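You operate a simulated robot arm through the tools that you are given. There is no shell and no other tool. Be economical: measure what you need, move in short steps, check, and stop when the job is done.

Carry out the task below with a simulated two-armed robot. There is one attempt and no reset: what you move stays moved.

Task
Take the lid off the felt tin and lay it down on the top of the motor table.

It is judged by the outcome, as a careful person would: the job done as asked, and still so three seconds after it is handed in. It fails if anything else is knocked over, pushed out of place, dropped, spilled or broken. A push-on lid holds only when it is set on centred and level and pressed home; a screw cap is set on level and turned clockwise until tight.

Robot
Two 7-joint arms with two-finger parallel grippers on one trunk, on a base that drives. Base frame: it is fixed to the floor where the robot stands at the start and does not move with it; the origin is under the middle of the robot, x ahead of it, y to its left, z up. Lengths are in mm, angles in degrees, forces in N, time in s.
The left shoulder is at the start at [50, 177, 1129], the right one opposite. With the tool pointing down near the work surface each hand reaches from about 220 to 700 mm from the robot's upright axis, wherever it stands, measured 20 degrees to its own side. Payload 3.43 kg a hand.
The tool frame of a hand sits at the grasp point between the pads (the TCP): z along the fingers, y along the line on which they close. The tips reach 34 mm beyond it. Largest opening 128 mm; finger width 24, thickness 12; the body of the gripper, 48 by 130 mm, starts 96 mm behind the TCP.
Orientation is that of the tool frame in the base frame, as a unit quaternion [w, x, y, z]. With the fingers straight down and closing along the base's y, the tool's x points along the base's -x, its y along +y and its z along -z.

Tools
- The arms move only by the tool play_rows. It takes "left_deltas", "right_deltas" or both (then of equal length, played together; a hand with none holds still); each is one flat list of numbers, 7 for each row, row after row: the shift along the tool's x, y, z in mm, then the turn, a rotation vector about the tool's x, y, z in degrees, then the opening, from 0 (shut) to 1 (fully open). In form: [tx, ty, tz, ax, ay, az, hand, tx, ty, tz, ax, ay, az, hand, ...]. A call has 1 to 12 rows; each row is the pose to reach, as a shift and turn from the pose commanded when the call began, along the tool's axes at that moment. Each row takes 0.2 s and may step no farther than 50 mm and 8.6 degrees from the row before; otherwise, or with a gripper value out of range, the whole call is refused. Where a pose cannot be reached the arm comes as near as it can. A force on the tool above 40 N (or 10 N above the force at the start of the call, whichever is more), or a blocked arm, ends the call early, and 0.2 s more pass. The fingers move at their own pace (about 108 mm/s each) and stop on an object; they squeeze with about 39 N. The grip force told is the motor's: it shows also when the fingers shut on nothing. Time passes only in rows, and 0.2 s behind the last, so rows that repeat a pose let the fingers close. It gives the time, the measured TCP pose, the force on the tool (base axes), the opening and the grip force at its end, in the units of the frame above (readings bear some noise), with the torque about the TCP (base axes, N m) and any sound that the robot's microphone picked up, and new pictures: "pictures" is both (left out), scene, wrist or none (wrist: the cameras of the hands that moved).
- Cameras (640 x 400 px; columns grow to the right, rows downward): "scene" is now at [162.6, 2.3, 1298.6]; the picture's right is [0.02, -1.00, 0.00], its down [-0.49, -0.01, -0.87] and it looks along [0.87, 0.02, -0.49] (base axes); focal length 260 px, centre (320, 200). "left" rides on the left gripper at [76, 11, -160] in its tool frame; the picture's right is [-0.15, 0.99, 0.00], its down [-0.88, -0.13, -0.46] and it looks along [-0.45, -0.07, 0.89] (tool axes); focal length 234 px, centre (320, 200). "right" rides on the right gripper at [76, -11, -160] in its tool frame; the picture's right is [0.15, 0.99, 0.00], its down [-0.88, 0.13, -0.46] and it looks along [-0.45, 0.07, 0.89] (tool axes); focal length 234 px, centre (320, 200). There is no depth. A picture from a camera that has moved, and an enlarged one, comes with that camera's place and axes in the base frame and with its lens.
- move_column(by): slides the trunk up (or, below 0, down) by that many mm; the arms and the scene camera ride with it, the base frame stays. It gives what a move gives, with no picture.
- steer(legs): drives the robot by 1 to 6 legs, each [ahead, turn to the left] in mm and degrees, along the robot's own axes; the way and the turn of a leg run together, so that a leg with both is an arc; at most 1500 mm and 180 degrees a leg. The arms and the cameras ride along, it lands a little off, and it stops where it bumps. It gives what a move gives, and a new picture of the scene camera.
- aim_head(pan, tilt): turns the head with the scene camera to pan (to the left, within 80 degrees either way) and tilt (down, from -29 to 69), counted from straight ahead of the robot. It gives what a move gives, and a new picture of the scene camera.
- zoom(camera, box): a new picture of the part [left, top, right, bottom] of that camera's present view, enlarged. The clock stands still meanwhile.
- sign_off(): hands the job in; it is judged then, once.

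Work in short steps. Places have to be worked out from the pictures, the camera data and where the tool is seen: move nearer, look again, correct. Check each grasp and each placing, and mend what went wrong. You have 120 turns and 260 pictures in all, those below and enlarged ones among them. Open the grippers and draw the arms clear of the work before you hand the job in, unless the task says otherwise; then end with one line.

The tools are called after "Emit:" as name(argument=value, ...) on one line, values as JSON. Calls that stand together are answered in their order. play_rows: Moves the arms, as the interface text tells. Its arguments: {"type":"object","properties":{"left_deltas":{"type":"array"},"right_deltas":{"type":"array"},"pictures":{"type":"string","enum":["both","scene","wrist","none"]}},"required":[]} The other tools are called the same way: move_column (by) slides the trunk up or down; steer (legs) drives the base; aim_head (pan, tilt) turns the head that bears the scene camera; zoom (camera, box) takes an enlarged picture of a part of a camera's view; sign_off () hands the job in.

At the start:

```text
time: 0.0
left_position: [423.5, 124.3, 1184.3]
left_tool_rot: [0.001, 0.0, 1.0, 0.0]
left_force: [0.1, 0.0, -0.3]
left_moment: [0.02, 0.02, -0.02]
left_opening: 128.1
left_grip_force: 0.0
right_position: [391.0, -202.4, 1170.9]
right_tool_rot: [-0.001, 0.0, 1.0, 0.0]
right_force: [0.1, -0.7, -0.4]
right_moment: [0.03, -0.01, 0.01]
right_opening: 128.2
right_grip_force: 0.1
trunk travel left (down, up): [-300.0, 101.0]
robot x, y, heading: [3.4, -0.8, 0.1]
head pan, tilt: [1.2, 29.3]
```

scene: 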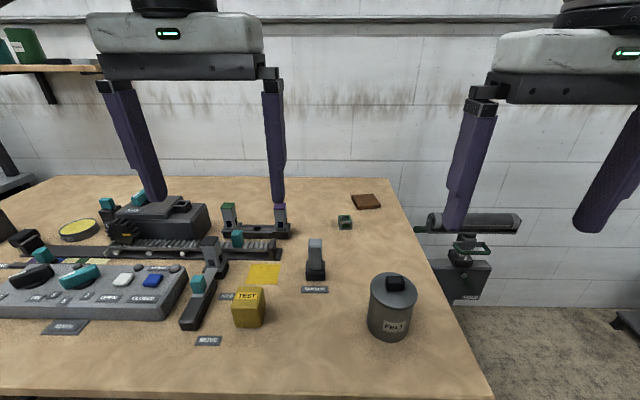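
right: 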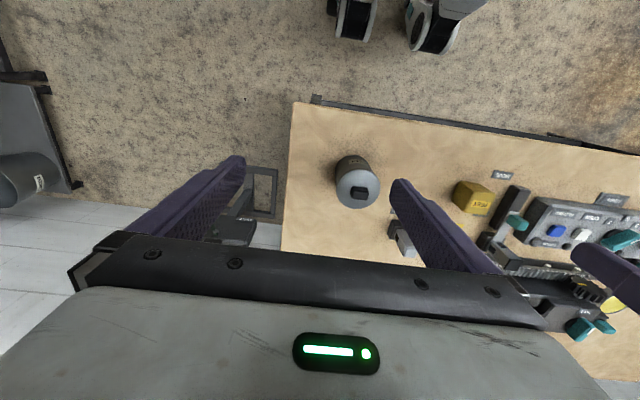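
left: 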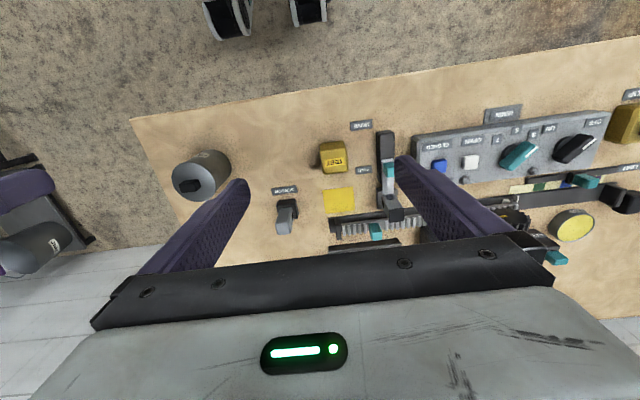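

The felt tin stands at the right end of the table in front. I need to find which table is the "motor table", so I enlarge the view and look around.

Emit:
zoom(camera="scene", box=[180, 180, 500, 380])

Emit:
zoom(camera="scene", box=[0, 160, 320, 360])

Emit:
aim_head(pan=-60, tilt=30)

Emit:
aim_head(pan=60, tilt=30)

```text
2.00 times, centred on (340, 280) of scene
camera zoom: at [162.6, 2.3, 1298.6], right [0.02, -1.0, 0.0], down [-0.49, -0.01, -0.87], along [0.87, 0.02, -0.49], focal length 521 px, centre (280, 40)
```

zoom: 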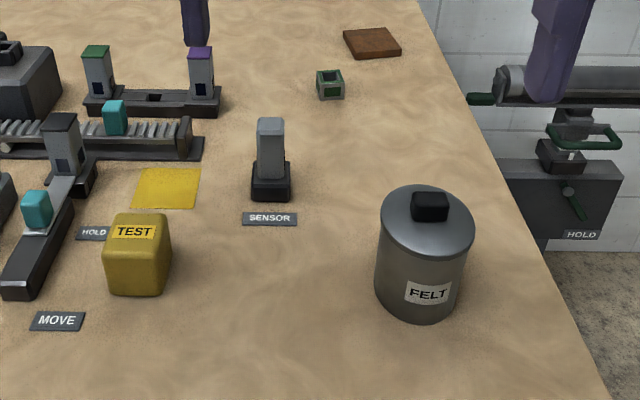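

```text
2.00 times, centred on (160, 260) of scene
camera zoom: at [162.6, 2.3, 1298.6], right [0.02, -1.0, 0.0], down [-0.49, -0.01, -0.87], along [0.87, 0.02, -0.49], focal length 521 px, centre (640, 80)
```

zoom: 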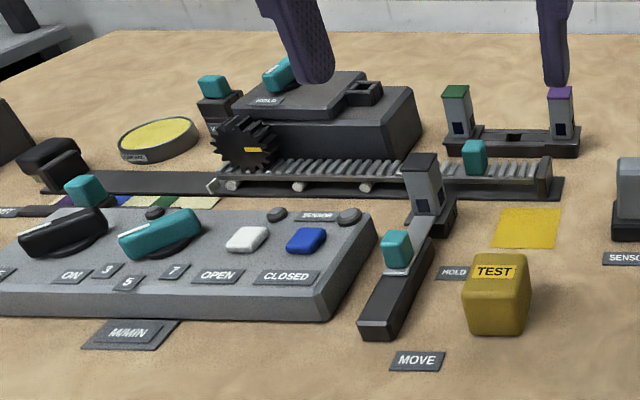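

```text
time: 1.3
left_position: [422.5, 125.1, 1184.4]
left_tool_rot: [0.002, 0.0, 1.0, 0.0]
left_force: [0.0, -0.1, 0.1]
left_moment: [-0.01, 0.0, -0.01]
left_opening: 128.0
left_grip_force: 0.1
right_position: [390.9, -203.5, 1169.8]
right_tool_rot: [0.0, 0.0, 1.0, 0.0]
right_force: [0.4, -0.1, 0.5]
right_moment: [0.0, -0.01, -0.01]
right_opening: 128.0
right_grip_force: 0.0
trunk travel left (down, up): [-300.0, 101.0]
robot x, y, heading: [1.2, 1.9, -0.1]
head pan, tilt: [-60.0, 30.0]
camera scene: at [117.2, -77.8, 1297.6], right [-0.87, -0.5, 0.0], down [-0.25, 0.43, -0.87], along [0.43, -0.75, -0.5], focal length 260 px, centre (320, 200)
```

scene: 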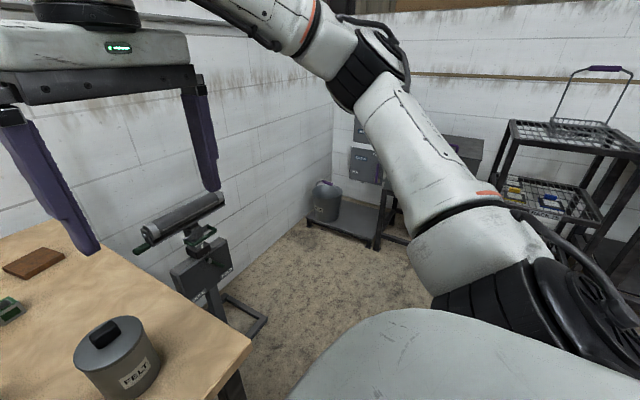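

```text
time: 3.3
left_position: [421.8, 124.9, 1184.0]
left_tool_rot: [0.001, -0.001, 1.0, 0.0]
left_force: [0.5, 0.0, 0.1]
left_moment: [0.01, -0.06, -0.03]
left_opening: 128.1
left_grip_force: 0.0
right_position: [392.4, -202.6, 1170.3]
right_tool_rot: [-0.001, 0.0, 1.0, 0.001]
right_force: [-0.8, 0.0, -0.2]
right_moment: [0.01, 0.02, 0.01]
right_opening: 127.9
right_grip_force: 0.0
trunk travel left (down, up): [-300.0, 101.0]
robot x, y, heading: [2.4, 0.7, 0.1]
head pan, tilt: [60.0, 30.0]
camera scene: at [117.2, 78.8, 1297.6], right [0.87, -0.5, 0.0], down [-0.25, -0.43, -0.87], along [0.43, 0.75, -0.5], focal length 260 px, centre (320, 200)
```

scene: 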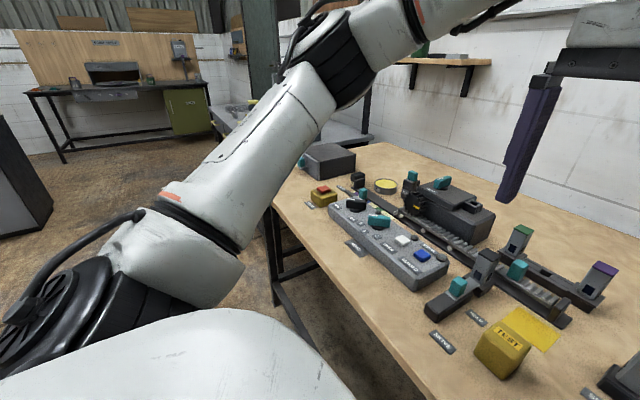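

There are other tables and benches in the room; I enlarge them to look for a motor or a label.

Emit:
zoom(camera="scene", box=[0, 0, 260, 163])

Emit:
zoom(camera="scene", box=[190, 60, 450, 223])

Emit:
aim_head(pan=80, tilt=10)

Emit:
aim_head(pan=-80, tilt=15)

Emit:
aim_head(pan=30, tilt=15)

```text
2.45 times, centred on (130, 82) of scene
camera zoom: at [117.2, 78.8, 1297.6], right [0.87, -0.5, 0.0], down [-0.25, -0.43, -0.87], along [0.43, 0.75, -0.5], focal length 639 px, centre (786, 491)
```

zoom: 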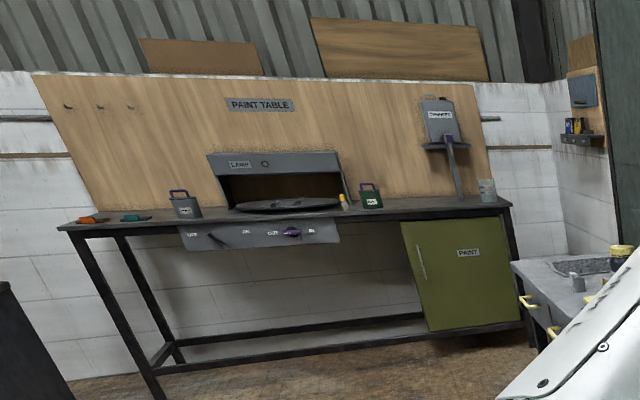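

```text
2.45 times, centred on (320, 142) of scene
camera zoom: at [117.2, 78.8, 1297.6], right [0.87, -0.5, 0.0], down [-0.25, -0.43, -0.87], along [0.43, 0.75, -0.5], focal length 639 px, centre (320, 344)
```

zoom: 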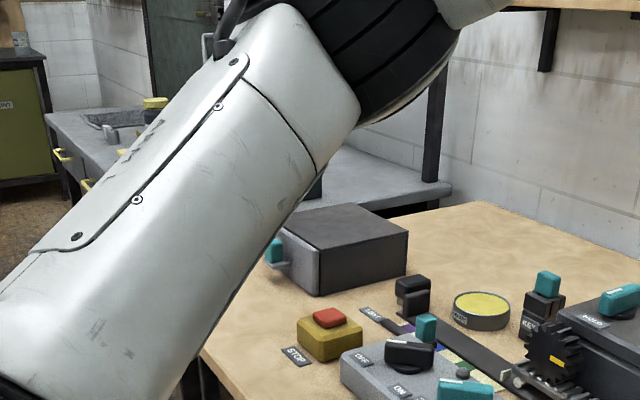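

```text
time: 4.1
left_position: [423.5, 125.0, 1184.7]
left_tool_rot: [0.001, 0.001, 1.0, 0.0]
left_force: [0.5, 0.4, 0.6]
left_moment: [0.01, -0.01, -0.02]
left_opening: 127.9
left_grip_force: 0.0
right_position: [390.6, -202.4, 1171.4]
right_tool_rot: [0.0, 0.0, 1.0, 0.0]
right_force: [0.8, 0.3, -0.2]
right_moment: [-0.01, -0.03, 0.0]
right_opening: 127.9
right_grip_force: 0.1
trunk travel left (down, up): [-300.0, 101.0]
robot x, y, heading: [1.4, 1.2, 0.1]
head pan, tilt: [80.0, 10.0]
camera scene: at [88.1, 92.1, 1329.9], right [0.98, -0.17, 0.0], down [-0.03, -0.17, -0.98], along [0.17, 0.97, -0.17], focal length 260 px, centre (320, 200)
```

scene: 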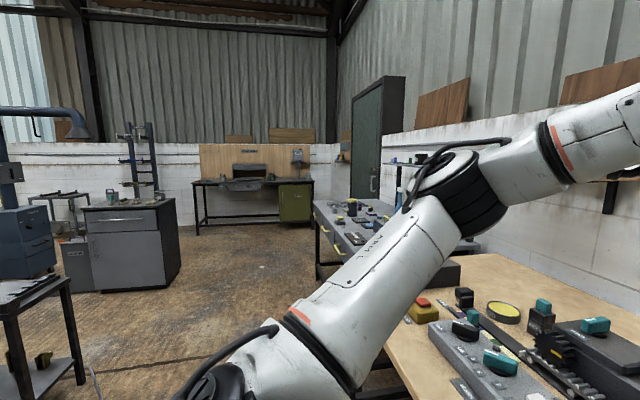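

```text
time: 6.6
left_position: [421.3, 125.4, 1184.9]
left_tool_rot: [0.002, -0.001, 1.0, 0.0]
left_force: [0.3, 0.0, -0.3]
left_moment: [0.03, -0.02, -0.01]
left_opening: 128.1
left_grip_force: 0.0
right_position: [391.1, -201.7, 1169.8]
right_tool_rot: [0.0, 0.001, 1.0, 0.001]
right_force: [-0.2, -0.2, -0.3]
right_moment: [0.02, 0.01, 0.03]
right_opening: 128.1
right_grip_force: 0.1
trunk travel left (down, up): [-300.0, 101.0]
robot x, y, heading: [2.3, 2.7, -0.2]
head pan, tilt: [-80.0, 15.0]
camera scene: at [88.2, -91.5, 1321.8], right [-0.98, -0.17, 0.0], down [-0.05, 0.25, -0.97], along [0.17, -0.95, -0.26], focal length 260 px, centre (320, 200)
```

scene: 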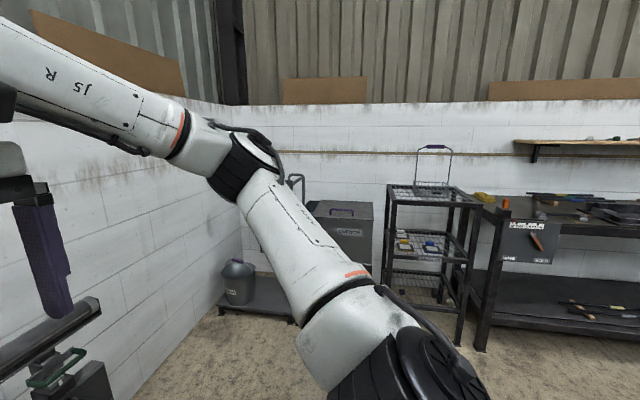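

```text
time: 8.5
left_position: [422.4, 125.4, 1185.4]
left_tool_rot: [0.001, -0.001, 1.0, 0.0]
left_force: [0.2, 0.4, 0.2]
left_moment: [0.0, 0.01, 0.03]
left_opening: 128.0
left_grip_force: 0.0
right_position: [391.3, -203.4, 1170.2]
right_tool_rot: [0.0, -0.001, 1.0, 0.0]
right_force: [-0.6, -0.3, 0.3]
right_moment: [-0.01, 0.01, 0.02]
right_opening: 127.9
right_grip_force: 0.1
trunk travel left (down, up): [-300.0, 101.0]
robot x, y, heading: [0.8, 2.6, 0.1]
head pan, tilt: [30.0, 15.0]
camera scene: at [152.8, 47.2, 1321.8], right [0.5, -0.87, 0.0], down [-0.22, -0.13, -0.97], along [0.84, 0.48, -0.26], focal length 260 px, centre (320, 200)
```

scene: 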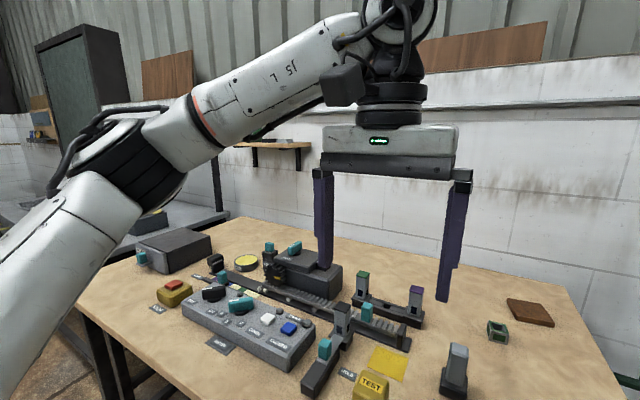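

No "motor" sign yet (there is a "PAINT TABLE" sign across the room). I look to the left more closely and at the other benches.

Emit:
aim_head(pan=80, tilt=10)

Emit:
zoom(camera="scene", box=[260, 100, 480, 238])

Emit:
zoom(camera="scene", box=[0, 100, 220, 238])

Emit:
aim_head(pan=20, tilt=69)

```text
time: 9.7
left_position: [422.0, 124.0, 1184.0]
left_tool_rot: [0.001, -0.001, 1.0, 0.0]
left_force: [0.0, 0.4, 0.5]
left_moment: [0.0, 0.01, -0.01]
left_opening: 128.2
left_grip_force: 0.1
right_position: [391.7, -202.4, 1171.0]
right_tool_rot: [0.0, 0.0, 1.0, 0.0]
right_force: [0.5, 0.1, 0.3]
right_moment: [-0.03, -0.03, -0.02]
right_opening: 127.8
right_grip_force: 0.1
trunk travel left (down, up): [-300.0, 101.0]
robot x, y, heading: [2.5, -2.8, 0.0]
head pan, tilt: [80.0, 10.0]
camera scene: at [88.1, 92.1, 1329.9], right [0.98, -0.17, 0.0], down [-0.03, -0.17, -0.98], along [0.17, 0.97, -0.17], focal length 260 px, centre (320, 200)
```

scene: 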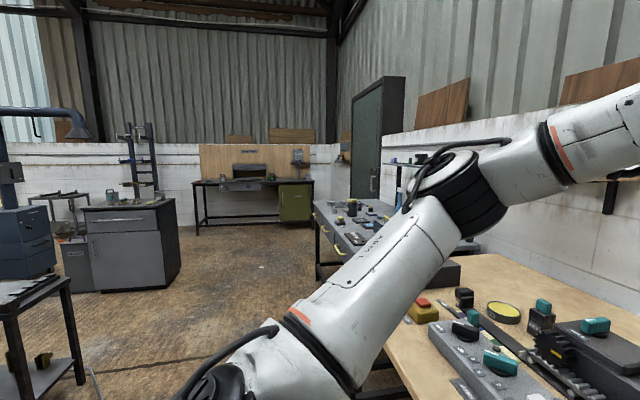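

```text
2.90 times, centred on (370, 169) of scene
camera zoom: at [88.1, 92.1, 1329.9], right [0.98, -0.17, 0.0], down [-0.03, -0.17, -0.98], along [0.17, 0.97, -0.17], focal length 755 px, centre (175, 290)
```

zoom: 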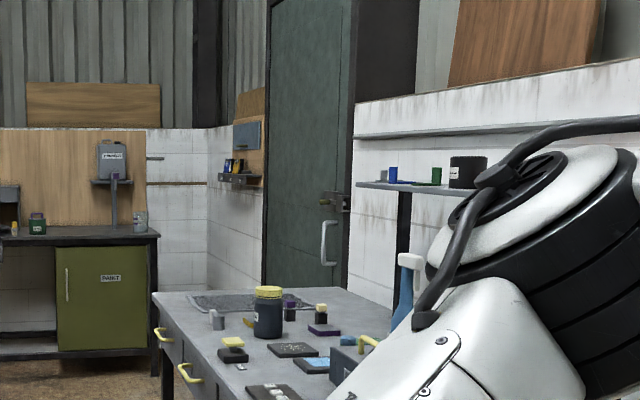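

```text
2.90 times, centred on (110, 169) of scene
camera zoom: at [88.1, 92.1, 1329.9], right [0.98, -0.17, 0.0], down [-0.03, -0.17, -0.98], along [0.17, 0.97, -0.17], focal length 755 px, centre (929, 290)
```

zoom: 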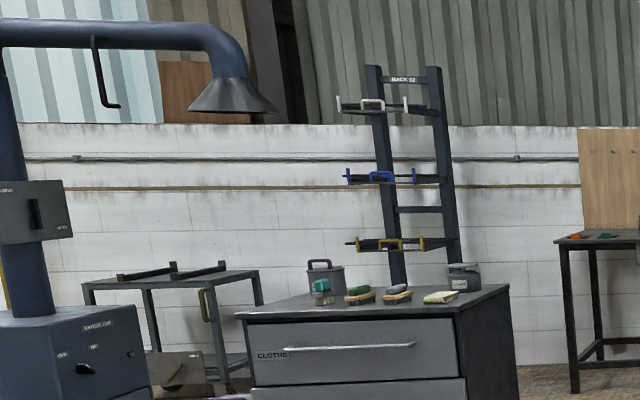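

```text
time: 11.0
left_position: [423.2, 124.8, 1184.3]
left_tool_rot: [0.001, 0.0, 1.0, 0.0]
left_force: [0.2, -0.1, 0.0]
left_moment: [0.01, 0.0, -0.03]
left_opening: 127.9
left_grip_force: 0.1
right_position: [392.3, -202.1, 1171.0]
right_tool_rot: [0.0, 0.0, 1.0, 0.0]
right_force: [0.6, 0.2, -0.5]
right_moment: [0.0, 0.0, 0.0]
right_opening: 128.0
right_grip_force: 0.1
trunk travel left (down, up): [-300.0, 101.0]
robot x, y, heading: [0.1, -0.1, 0.0]
head pan, tilt: [20.0, 68.8]
camera scene: at [124.4, 19.7, 1246.2], right [0.34, -0.94, 0.0], down [-0.88, -0.32, -0.36], along [0.34, 0.12, -0.93], focal length 260 px, centre (320, 200)
```

scene: 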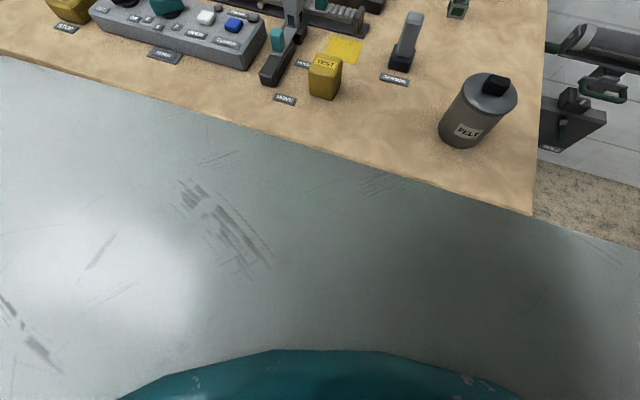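

To find the motor table I must see behind me: I back off 300 mm (floor near behind appeared open to the sides) and turn left.

Emit:
steer(legs=[[-250, 0]])

Emit:
aim_head(pan=0, tilt=20)

Emit:
steer(legs=[[0, 110]])

```text
time: 12.8
left_position: [179.5, 123.9, 1184.1]
left_tool_rot: [0.001, 0.003, 1.0, 0.0]
left_force: [0.3, 0.3, 0.4]
left_moment: [0.01, -0.06, 0.01]
left_opening: 127.9
left_grip_force: 0.0
right_position: [148.1, -202.9, 1171.5]
right_tool_rot: [0.001, 0.002, 1.0, 0.0]
right_force: [-0.9, 0.0, 0.8]
right_moment: [-0.04, -0.02, -0.01]
right_opening: 127.7
right_grip_force: 0.1
trunk travel left (down, up): [-300.0, 101.0]
robot x, y, heading: [-242.4, 2.0, -0.4]
head pan, tilt: [20.0, 68.8]
camera scene: at [-118.6, 19.6, 1246.2], right [0.34, -0.94, 0.0], down [-0.88, -0.32, -0.36], along [0.34, 0.12, -0.93], focal length 260 px, centre (320, 200)
```

scene: 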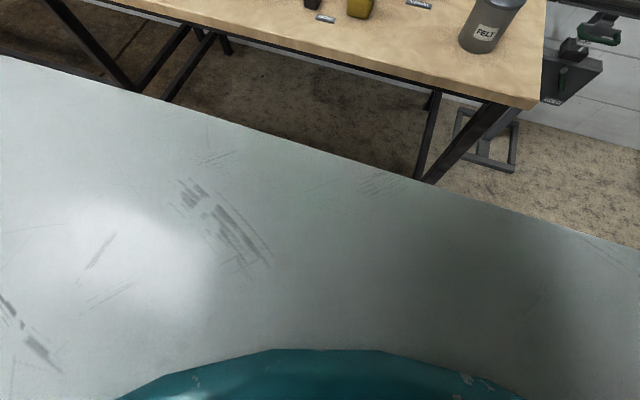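

```text
time: 13.9
left_position: [179.9, 124.0, 1183.5]
left_tool_rot: [0.001, 0.001, 1.0, 0.0]
left_force: [-0.2, 0.2, 0.3]
left_moment: [0.02, 0.04, 0.0]
left_opening: 128.0
left_grip_force: 0.1
right_position: [149.0, -203.6, 1170.5]
right_tool_rot: [0.0, 0.002, 1.0, -0.001]
right_force: [-0.1, -0.6, -0.8]
right_moment: [0.01, -0.02, -0.02]
right_opening: 128.0
right_grip_force: 0.0
trunk travel left (down, up): [-300.0, 101.0]
robot x, y, heading: [-244.0, 0.6, -0.2]
head pan, tilt: [0.0, 20.0]
camera scene: at [-77.4, 0.4, 1313.6], right [0.0, -1.0, 0.0], down [-0.34, 0.0, -0.94], along [0.94, 0.0, -0.34], focal length 260 px, centre (320, 200)
```

scene: 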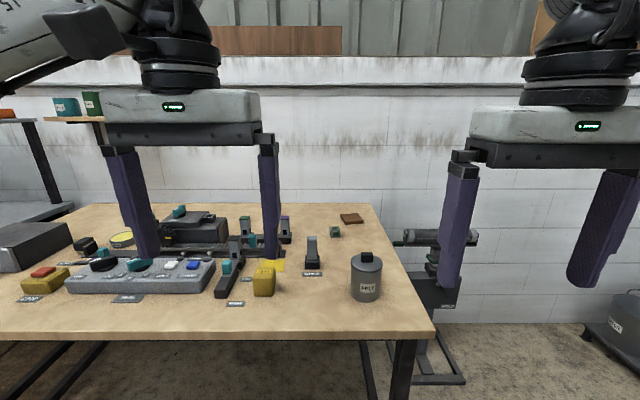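

```text
time: 18.9
left_position: [-490.3, 364.1, 1182.8]
left_tool_rot: [0.0, 0.809, -0.588, -0.001]
left_force: [0.0, 0.2, 0.2]
left_moment: [0.01, -0.02, 0.02]
left_opening: 127.9
left_grip_force: 0.0
right_position: [-170.4, 435.7, 1169.6]
right_tool_rot: [0.0, 0.809, -0.588, 0.0]
right_force: [0.5, -0.3, 0.2]
right_moment: [0.01, 0.04, -0.01]
right_opening: 128.1
right_grip_force: 0.0
trunk travel left (down, up): [-300.0, 101.0]
robot x, y, heading: [-240.1, 0.2, 107.7]
head pan, tilt: [0.0, 20.0]
camera scene: at [-290.8, 156.2, 1313.7], right [0.95, 0.31, 0.0], down [0.11, -0.33, -0.94], along [-0.29, 0.89, -0.34], focal length 260 px, centre (320, 200)
```

scene: 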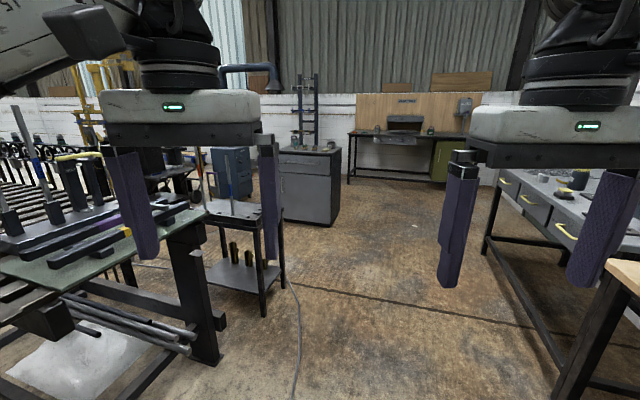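

Nothing named motor here yet. I pan left and right to view the rest.

Emit:
aim_head(pan=50, tilt=20)

Emit:
aim_head(pan=80, tilt=15)

Emit:
aim_head(pan=-50, tilt=20)

```text
time: 20.0
left_position: [-491.0, 364.7, 1184.5]
left_tool_rot: [0.0, 0.809, -0.588, 0.0]
left_force: [-0.3, -0.2, -0.5]
left_moment: [-0.02, -0.02, -0.02]
left_opening: 127.9
left_grip_force: 0.1
right_position: [-169.6, 434.8, 1170.0]
right_tool_rot: [0.0, 0.809, -0.588, 0.0]
right_force: [-0.2, -1.1, 0.2]
right_moment: [0.0, -0.01, -0.01]
right_opening: 128.2
right_grip_force: 0.1
trunk travel left (down, up): [-300.0, 101.0]
robot x, y, heading: [-242.1, -1.2, 107.9]
head pan, tilt: [50.0, 20.0]
camera scene: at [-348.3, 102.7, 1313.7], right [0.38, 0.93, 0.0], down [0.32, -0.13, -0.94], along [-0.87, 0.35, -0.34], focal length 260 px, centre (320, 200)
```

scene: 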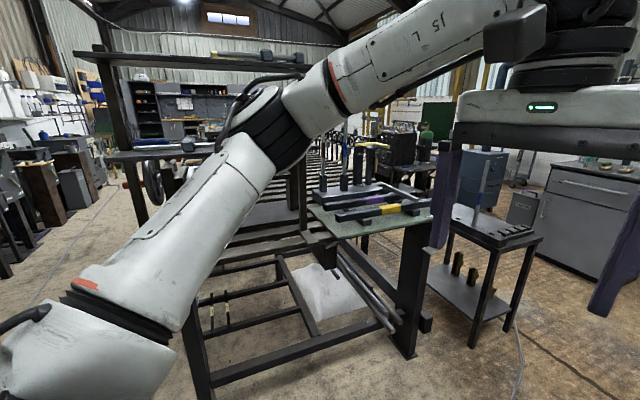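

```text
time: 21.0
left_position: [-490.1, 363.9, 1184.1]
left_tool_rot: [0.0, 0.809, -0.588, -0.001]
left_force: [-0.9, 0.3, -0.4]
left_moment: [-0.01, 0.01, 0.0]
left_opening: 127.8
left_grip_force: 0.0
right_position: [-170.2, 435.2, 1170.6]
right_tool_rot: [0.0, 0.809, -0.588, 0.0]
right_force: [0.4, 0.0, -1.0]
right_moment: [0.0, -0.01, -0.01]
right_opening: 127.9
right_grip_force: 0.1
trunk travel left (down, up): [-300.0, 101.0]
robot x, y, heading: [-238.7, -1.3, 107.9]
head pan, tilt: [80.0, 15.0]
camera scene: at [-354.6, 54.8, 1321.8], right [-0.14, 0.99, 0.0], down [0.26, 0.04, -0.97], along [-0.96, -0.13, -0.26], focal length 260 px, centre (320, 200)
```

scene: 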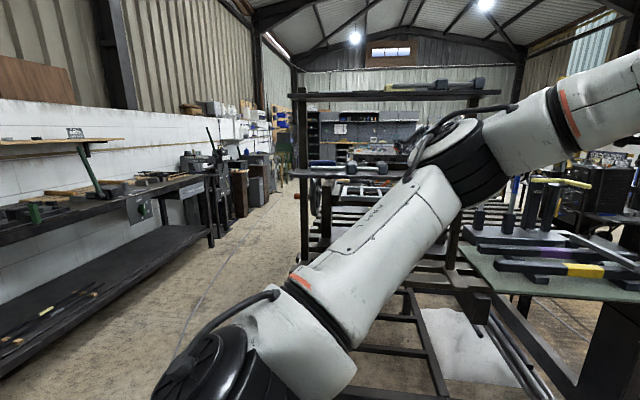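

```text
time: 23.1
left_position: [-490.5, 363.8, 1183.4]
left_tool_rot: [-0.001, 0.809, -0.588, 0.0]
left_force: [-0.4, 0.5, -0.1]
left_moment: [-0.01, 0.02, 0.0]
left_opening: 128.1
left_grip_force: 0.1
right_position: [-169.7, 434.9, 1170.4]
right_tool_rot: [-0.001, 0.808, -0.589, 0.0]
right_force: [0.2, 0.0, -0.6]
right_moment: [0.0, 0.01, 0.02]
right_opening: 128.1
right_grip_force: 0.1
trunk travel left (down, up): [-300.0, 101.0]
robot x, y, heading: [-246.3, 2.2, 108.0]
head pan, tilt: [-50.0, 20.0]
camera scene: at [-212.6, 146.5, 1313.7], right [0.85, -0.53, 0.0], down [-0.18, -0.29, -0.94], along [0.5, 0.8, -0.34], focal length 260 px, centre (320, 200)
```

scene: 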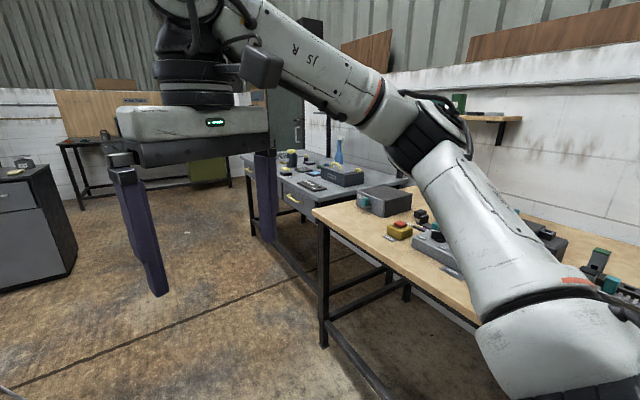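

The workshop is large. I turn right to examine the remaining corner and the back-wall benches for labels.

Emit:
steer(legs=[[0, 110]])

Emit:
aim_head(pan=0, tilt=20)

Emit:
aim_head(pan=60, tilt=15)

```text
time: 28.2
left_position: [-487.0, -364.8, 1184.3]
left_tool_rot: [-0.001, 0.94, 0.341, 0.0]
left_force: [0.1, 0.9, -0.1]
left_moment: [0.0, -0.02, -0.02]
left_opening: 128.0
left_grip_force: 0.0
right_position: [-671.9, -94.1, 1170.6]
right_tool_rot: [0.0, 0.94, 0.341, -0.001]
right_force: [0.5, 0.5, -0.2]
right_moment: [0.01, -0.01, 0.01]
right_opening: 127.8
right_grip_force: 0.2
trunk travel left (down, up): [-300.0, 101.0]
robot x, y, heading: [-244.4, -0.8, -140.0]
head pan, tilt: [-50.0, 20.0]
camera scene: at [-385.9, -27.6, 1313.7], right [0.18, 0.98, 0.0], down [0.34, -0.06, -0.94], along [-0.93, 0.17, -0.34], focal length 260 px, centre (320, 200)
```

scene: 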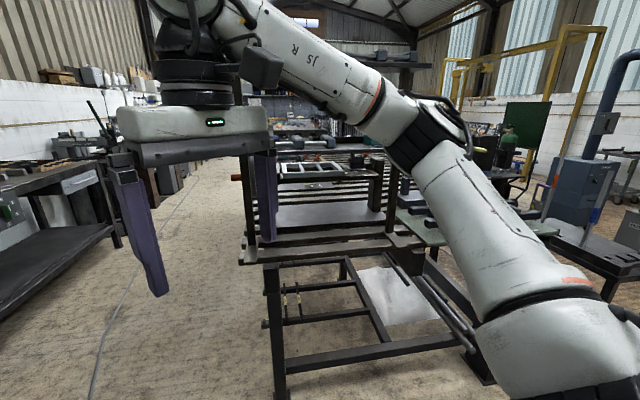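

```text
time: 29.4
left_position: [-487.1, -364.9, 1184.4]
left_tool_rot: [0.001, 0.94, 0.34, -0.001]
left_force: [0.7, -1.0, 0.1]
left_moment: [0.0, -0.01, -0.02]
left_opening: 128.2
left_grip_force: 0.1
right_position: [-673.2, -95.8, 1171.5]
right_tool_rot: [0.0, 0.94, 0.34, 0.0]
right_force: [0.3, 0.4, 0.1]
right_moment: [-0.02, 0.02, 0.02]
right_opening: 128.0
right_grip_force: 0.0
trunk travel left (down, up): [-300.0, 101.0]
robot x, y, heading: [-240.9, 4.1, -139.9]
head pan, tilt: [0.0, 20.0]
camera scene: at [-365.8, -103.6, 1313.7], right [-0.64, 0.77, 0.0], down [0.26, 0.22, -0.94], along [-0.72, -0.6, -0.34], focal length 260 px, centre (320, 200)
```

scene: 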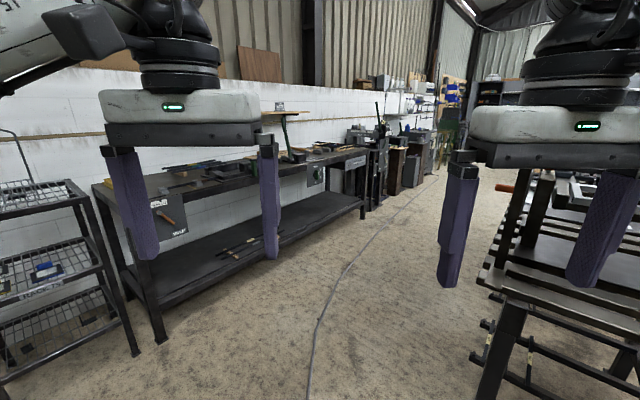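

```text
time: 30.6
left_position: [-486.5, -365.4, 1185.3]
left_tool_rot: [0.0, 0.94, 0.34, 0.0]
left_force: [0.5, 0.6, 0.3]
left_moment: [0.0, 0.01, 0.03]
left_opening: 128.0
left_grip_force: 0.0
right_position: [-673.2, -95.5, 1170.8]
right_tool_rot: [0.0, 0.94, 0.341, -0.001]
right_force: [-0.1, 0.2, 0.5]
right_moment: [0.01, 0.03, 0.01]
right_opening: 127.8
right_grip_force: 0.0
trunk travel left (down, up): [-300.0, 101.0]
robot x, y, heading: [-240.2, 3.7, -139.6]
head pan, tilt: [60.0, 15.0]
camera scene: at [-278.4, -136.0, 1321.8], right [-0.99, -0.17, 0.0], down [-0.04, 0.26, -0.97], along [0.16, -0.95, -0.26], focal length 260 px, centre (320, 200)
```

scene: 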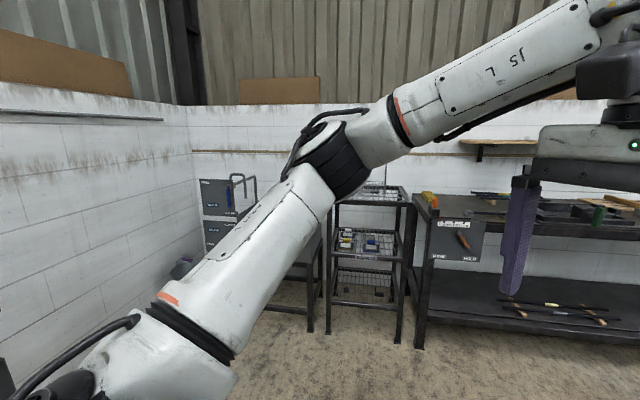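

Zooming for labels on these pieces, and turning onward to look into the corner.

Emit:
zoom(camera="scene", box=[400, 130, 640, 280])

Emit:
steer(legs=[[0, 90]])

Emit:
aim_head(pan=-20, tilt=20)

```text
2.67 times, centred on (520, 205) of scene
camera zoom: at [-278.4, -136.0, 1321.8], right [-0.99, -0.17, 0.0], down [-0.04, 0.26, -0.97], along [0.16, -0.95, -0.26], focal length 694 px, centre (-213, 187)
```

zoom: 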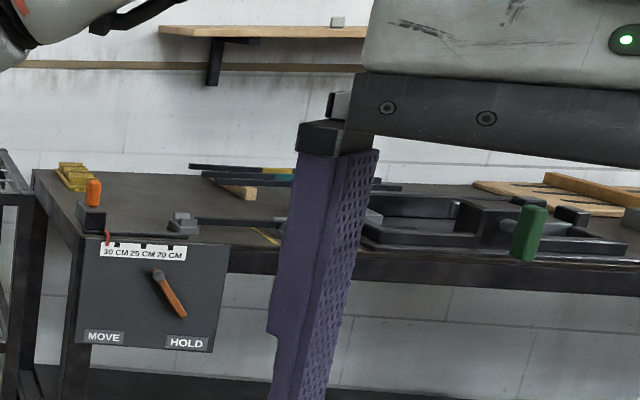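

```text
time: 34.8
left_position: [117.2, -254.6, 1184.1]
left_tool_rot: [0.001, 0.436, 0.9, 0.0]
left_force: [0.3, 0.3, 0.1]
left_moment: [0.03, 0.0, 0.02]
left_opening: 128.0
left_grip_force: 0.1
right_position: [-158.7, -431.7, 1172.0]
right_tool_rot: [0.0, 0.436, 0.9, 0.0]
right_force: [-1.1, -0.9, 0.1]
right_moment: [0.0, 0.0, 0.01]
right_opening: 128.1
right_grip_force: 0.0
trunk travel left (down, up): [-300.0, 101.0]
robot x, y, heading: [-241.8, 3.9, -51.8]
head pan, tilt: [60.0, 15.0]
camera scene: at [-104.6, -40.3, 1321.8], right [0.14, -0.99, 0.0], down [-0.26, -0.04, -0.97], along [0.96, 0.14, -0.26], focal length 260 px, centre (320, 200)
```

scene: 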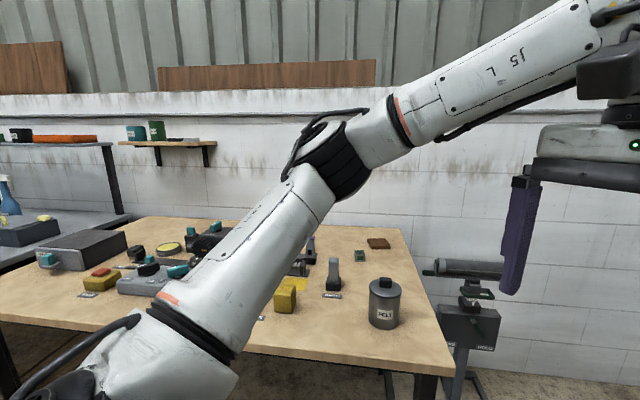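

```text
time: 36.3
left_position: [117.1, -253.6, 1183.6]
left_tool_rot: [0.001, 0.436, 0.9, -0.001]
left_force: [0.2, 0.6, -0.2]
left_moment: [-0.01, 0.02, 0.02]
left_opening: 127.9
left_grip_force: 0.2
right_position: [-157.8, -431.8, 1170.2]
right_tool_rot: [0.0, 0.436, 0.9, 0.001]
right_force: [0.4, -0.4, -0.4]
right_moment: [-0.03, 0.01, 0.01]
right_opening: 127.9
right_grip_force: 0.0
trunk travel left (down, up): [-300.0, 101.0]
robot x, y, heading: [-240.6, 1.7, -51.5]
head pan, tilt: [-20.0, 20.0]
camera scene: at [-167.8, -142.3, 1313.7], right [-0.95, -0.32, 0.0], down [-0.11, 0.32, -0.94], along [0.3, -0.89, -0.34], focal length 260 px, centre (320, 200)
```

scene: 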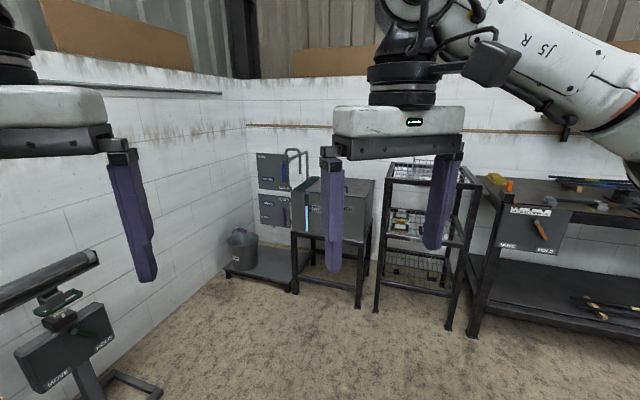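

Emit:
zoom(camera="scene", box=[220, 130, 480, 292])

Emit:
aim_head(pan=75, tilt=20)

Emit:
zoom(camera="scene", box=[0, 80, 300, 270])

```text
2.46 times, centred on (350, 211) of scene
camera zoom: at [-167.8, -142.3, 1313.7], right [-0.95, -0.32, 0.0], down [-0.11, 0.32, -0.94], along [0.3, -0.89, -0.34], focal length 641 px, centre (246, 173)
```

zoom: 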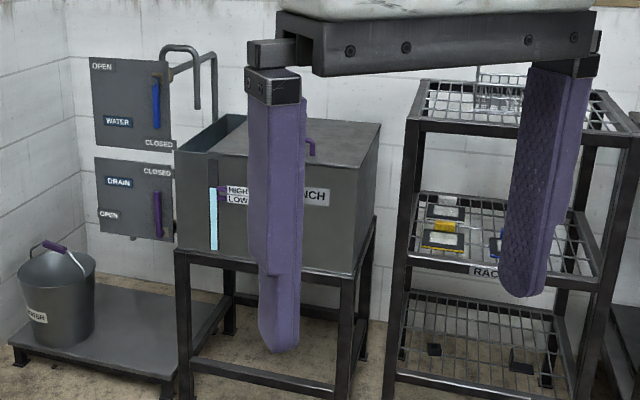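

```text
time: 38.0
left_position: [118.0, -252.9, 1184.3]
left_tool_rot: [0.0, 0.436, 0.9, -0.001]
left_force: [-0.6, 0.3, 0.1]
left_moment: [-0.01, 0.0, -0.01]
left_opening: 128.2
left_grip_force: 0.1
right_position: [-158.0, -432.7, 1171.2]
right_tool_rot: [0.0, 0.436, 0.9, 0.0]
right_force: [-0.2, -0.2, -1.1]
right_moment: [-0.01, 0.0, -0.02]
right_opening: 127.9
right_grip_force: 0.0
trunk travel left (down, up): [-300.0, 101.0]
robot x, y, heading: [-241.8, -1.5, -51.9]
head pan, tilt: [75.0, 20.0]
camera scene: at [-111.6, -17.1, 1313.7], right [0.4, -0.92, 0.0], down [-0.31, -0.14, -0.94], along [0.86, 0.37, -0.34], focal length 260 px, centre (320, 200)
```

scene: 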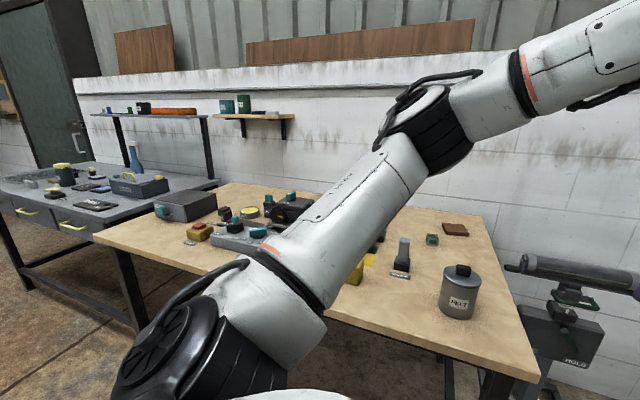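

```text
2.11 times, centred on (150, 175) of scene
camera zoom: at [-111.6, -17.1, 1313.7], right [0.4, -0.92, 0.0], down [-0.31, -0.14, -0.94], along [0.86, 0.37, -0.34], focal length 548 px, centre (678, 253)
```

zoom: 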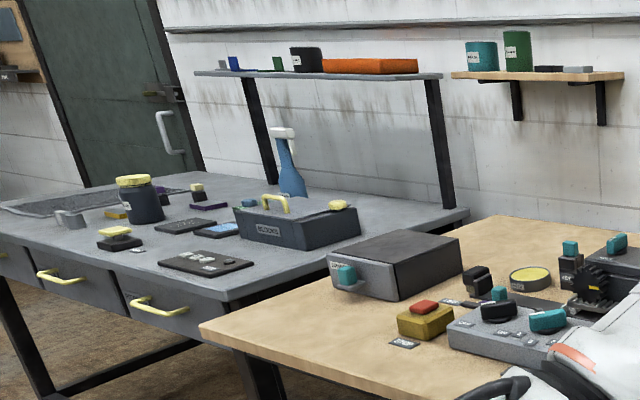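

Emit:
aim_head(pan=60, tilt=28)

Emit:
steer(legs=[[0, 60]])

Emit:
zoom(camera="scene", box=[0, 60, 320, 260])

Emit:
aim_head(pan=20, tilt=25)

Emit:
zoom(camera="scene", box=[80, 170, 360, 345])

```text
time: 38.8
left_position: [116.8, -254.8, 1183.7]
left_tool_rot: [0.0, 0.437, 0.9, 0.0]
left_force: [0.4, 0.2, -1.1]
left_moment: [0.02, 0.0, -0.03]
left_opening: 128.1
left_grip_force: 0.0
right_position: [-158.5, -432.6, 1170.6]
right_tool_rot: [0.0, 0.436, 0.9, 0.0]
right_force: [-1.0, -0.6, -0.1]
right_moment: [-0.03, 0.0, -0.01]
right_opening: 128.0
right_grip_force: 0.2
trunk travel left (down, up): [-300.0, 101.0]
robot x, y, heading: [-243.2, 0.8, -51.7]
head pan, tilt: [60.0, 28.0]
camera scene: at [-106.9, -40.7, 1300.8], right [0.15, -0.99, 0.0], down [-0.46, -0.07, -0.88], along [0.87, 0.13, -0.47], focal length 260 px, centre (320, 200)
```

scene: 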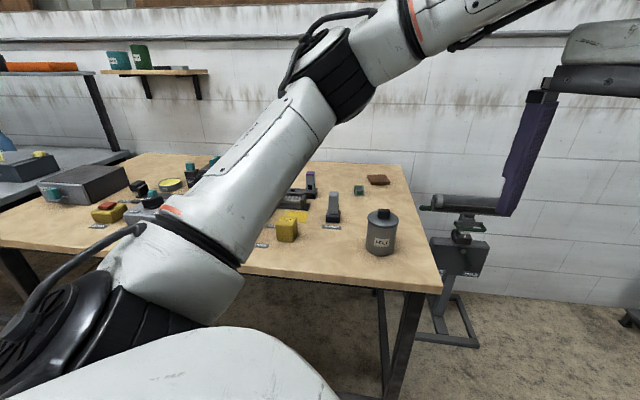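

```text
time: 41.9
left_position: [152.4, 193.0, 1183.9]
left_tool_rot: [0.001, -0.083, 0.997, -0.001]
left_force: [0.0, -0.1, 0.2]
left_moment: [-0.01, 0.01, -0.04]
left_opening: 127.9
left_grip_force: 0.0
right_position: [177.6, -134.3, 1171.1]
right_tool_rot: [0.001, -0.082, 0.997, 0.0]
right_force: [0.4, 0.0, 0.4]
right_moment: [0.0, 0.03, 0.01]
right_opening: 128.1
right_grip_force: 0.1
trunk travel left (down, up): [-300.0, 101.0]
robot x, y, heading: [-242.8, 3.6, 9.7]
head pan, tilt: [60.0, 28.0]
camera scene: at [-139.7, 98.3, 1300.7], right [0.94, -0.35, 0.0], down [-0.16, -0.44, -0.88], along [0.31, 0.83, -0.47], focal length 260 px, centre (320, 200)
```

scene: 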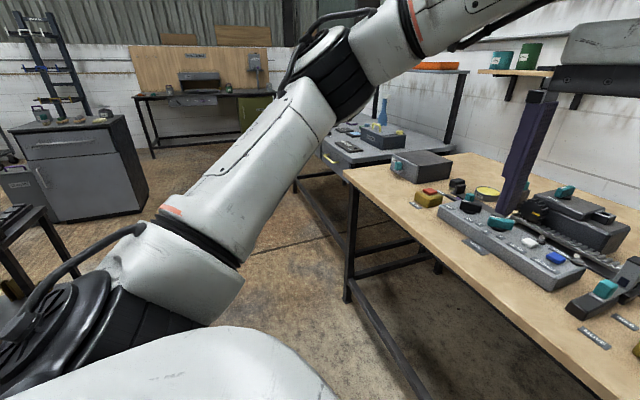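

```text
2.00 times, centred on (160, 160) of scene
camera zoom: at [-139.7, 98.3, 1300.7], right [0.94, -0.35, 0.0], down [-0.16, -0.44, -0.88], along [0.31, 0.83, -0.47], focal length 521 px, centre (640, 280)
```

zoom: 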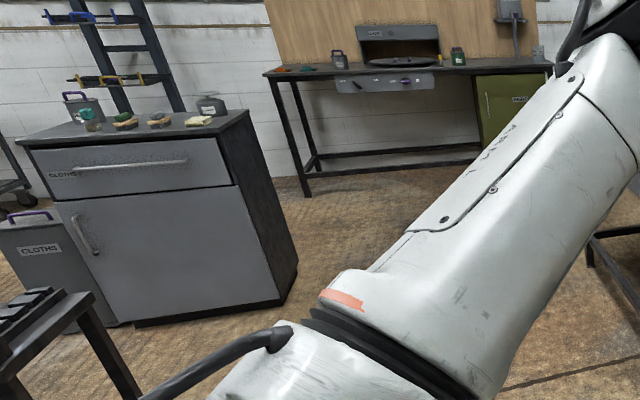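

```text
time: 43.0
left_position: [153.0, 194.1, 1183.3]
left_tool_rot: [0.001, -0.082, 0.997, 0.0]
left_force: [-0.9, 0.6, -0.3]
left_moment: [-0.01, 0.02, 0.01]
left_opening: 127.9
left_grip_force: 0.0
right_position: [177.5, -134.1, 1171.3]
right_tool_rot: [0.001, -0.083, 0.997, -0.001]
right_force: [-0.3, 0.1, 0.4]
right_moment: [0.02, 0.05, 0.01]
right_opening: 128.1
right_grip_force: 0.0
trunk travel left (down, up): [-300.0, 101.0]
robot x, y, heading: [-243.0, -1.4, 9.5]
head pan, tilt: [20.0, 25.0]
camera scene: at [-91.4, 58.1, 1305.6], right [0.49, -0.87, 0.0], down [-0.37, -0.21, -0.91], along [0.79, 0.45, -0.42], focal length 260 px, centre (320, 200)
```

scene: 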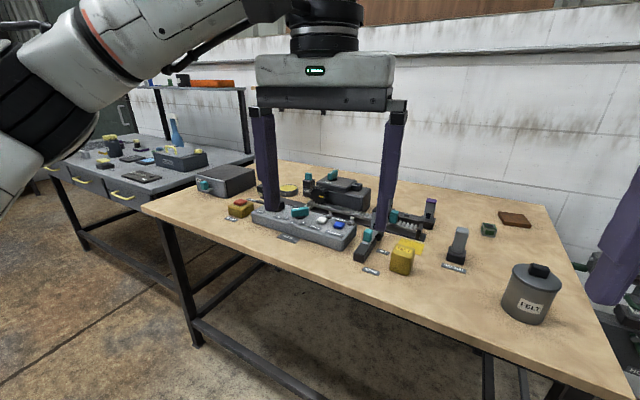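

```text
2.29 times, centred on (220, 258) of scene
camera zoom: at [-91.4, 58.1, 1305.6], right [0.49, -0.87, 0.0], down [-0.37, -0.21, -0.91], along [0.79, 0.45, -0.42], focal length 595 px, centre (549, 69)
```

zoom: 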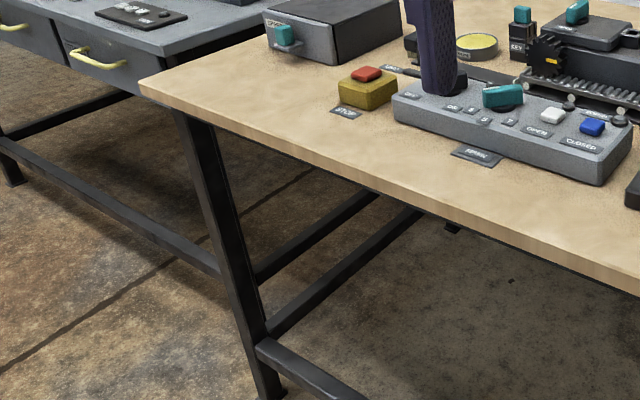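

The wooden table bears a drive with a conveyor, stop button and speed control; I enlarge its labels and the grey bench's.

Emit:
zoom(camera="scene", box=[180, 160, 340, 260])

Emit:
zoom(camera="scene", box=[280, 150, 480, 275])

Emit:
zoom(camera="scene", box=[60, 80, 260, 205])

```text
4.00 times, centred on (260, 210) of scene
camera zoom: at [-91.4, 58.1, 1305.6], right [0.49, -0.87, 0.0], down [-0.37, -0.21, -0.91], along [0.79, 0.45, -0.42], focal length 1042 px, centre (560, 160)
```

zoom: 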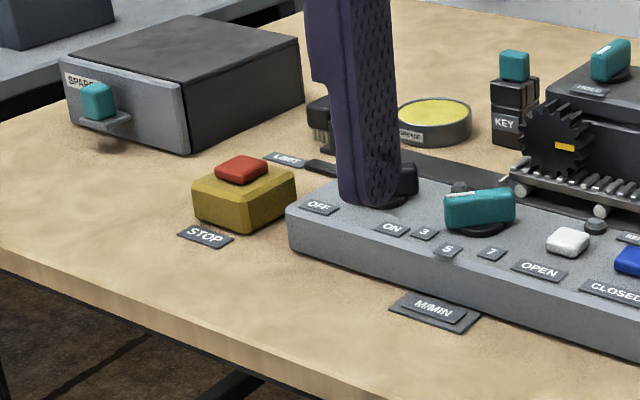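

```text
3.20 times, centred on (380, 212) of scene
camera zoom: at [-91.4, 58.1, 1305.6], right [0.49, -0.87, 0.0], down [-0.37, -0.21, -0.91], along [0.79, 0.45, -0.42], focal length 833 px, centre (128, 160)
```

zoom: 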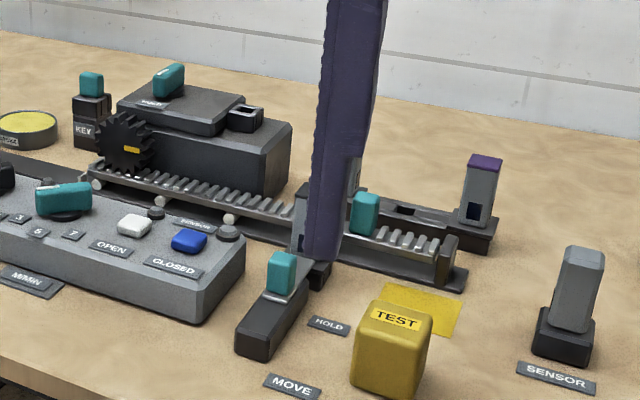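

```text
3.20 times, centred on (160, 142) of scene
camera zoom: at [-91.4, 58.1, 1305.6], right [0.49, -0.87, 0.0], down [-0.37, -0.21, -0.91], along [0.79, 0.45, -0.42], focal length 833 px, centre (832, 384)
```

zoom: 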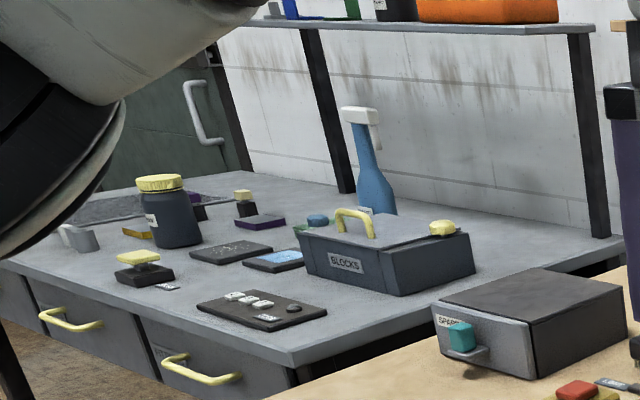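

The wooden table carries a sliding-gate motor (rack and pinion, M/MIN, OPEN/CLOSED, LIMIT), so I judge it to be the motor table. The lid should go on its free area; I drive back to my starting stand.

Emit:
steer(legs=[[0, -9.6], [235, 0]])

Emit:
aim_head(pan=-10, tilt=45)

Emit:
zoom(camera="scene", box=[240, 80, 480, 230])

```text
time: 45.4
left_position: [418.1, 127.4, 1184.4]
left_tool_rot: [0.0, -0.003, 1.0, 0.0]
left_force: [0.2, -0.1, -0.1]
left_moment: [-0.03, 0.07, 0.02]
left_opening: 127.8
left_grip_force: 0.0
right_position: [387.7, -198.9, 1171.7]
right_tool_rot: [0.0, -0.002, 1.0, 0.0]
right_force: [-0.2, 1.1, 0.0]
right_moment: [0.03, 0.03, 0.01]
right_opening: 128.1
right_grip_force: 0.1
trunk travel left (down, up): [-300.0, 101.0]
robot x, y, heading: [-4.7, 1.5, 0.2]
head pan, tilt: [20.0, 25.0]
camera scene: at [154.3, 33.7, 1305.5], right [0.35, -0.94, 0.0], down [-0.4, -0.15, -0.91], along [0.85, 0.31, -0.42], focal length 260 px, centre (320, 200)
```

scene: 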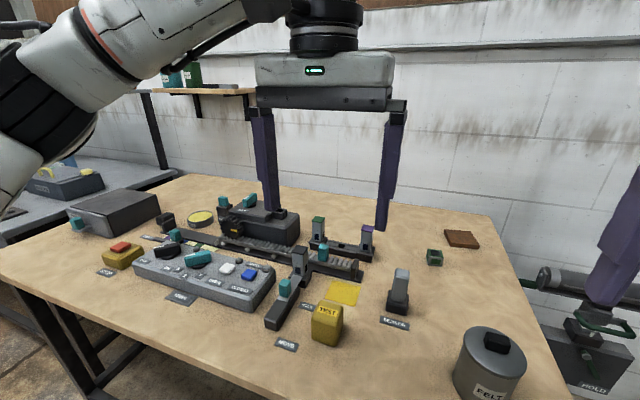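

```text
time: 46.4
left_position: [416.9, 127.5, 1183.2]
left_tool_rot: [0.001, -0.003, 1.0, 0.0]
left_force: [-0.8, -0.9, -0.1]
left_moment: [0.01, -0.05, -0.04]
left_opening: 127.9
left_grip_force: 0.0
right_position: [388.3, -199.6, 1170.3]
right_tool_rot: [0.002, -0.002, 1.0, 0.0]
right_force: [-0.4, 0.1, -0.3]
right_moment: [-0.01, -0.01, -0.03]
right_opening: 128.1
right_grip_force: 0.1
trunk travel left (down, up): [-300.0, 101.0]
robot x, y, heading: [-3.7, -1.0, 0.5]
head pan, tilt: [-10.0, 45.0]
camera scene: at [147.4, -11.9, 1275.0], right [-0.17, -0.99, 0.0], down [-0.7, 0.12, -0.71], along [0.7, -0.12, -0.71], focal length 260 px, centre (320, 200)
```

scene: 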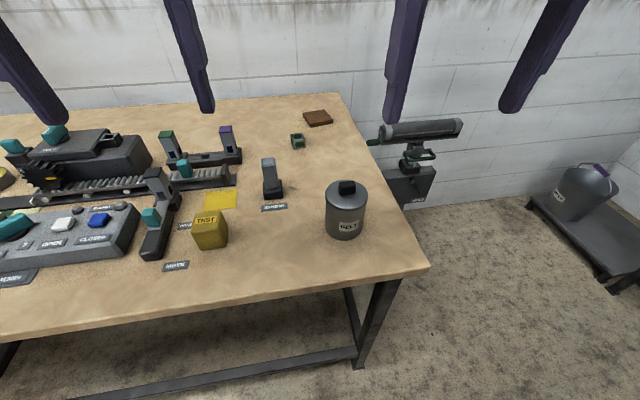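

```text
2.67 times, centred on (360, 155) of scene
camera zoom: at [147.4, -11.9, 1275.0], right [-0.17, -0.99, 0.0], down [-0.7, 0.12, -0.71], along [0.7, -0.12, -0.71], focal length 694 px, centre (213, 320)
```

zoom: 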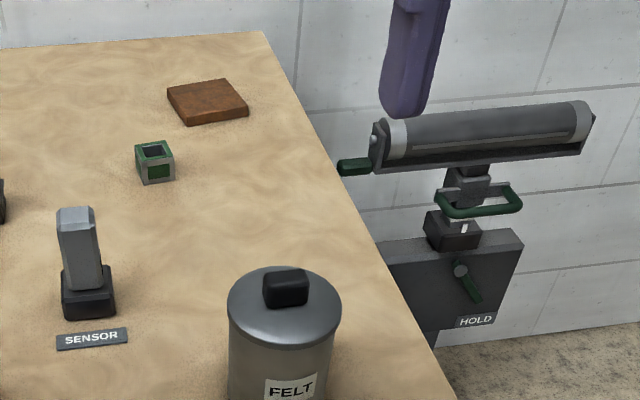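

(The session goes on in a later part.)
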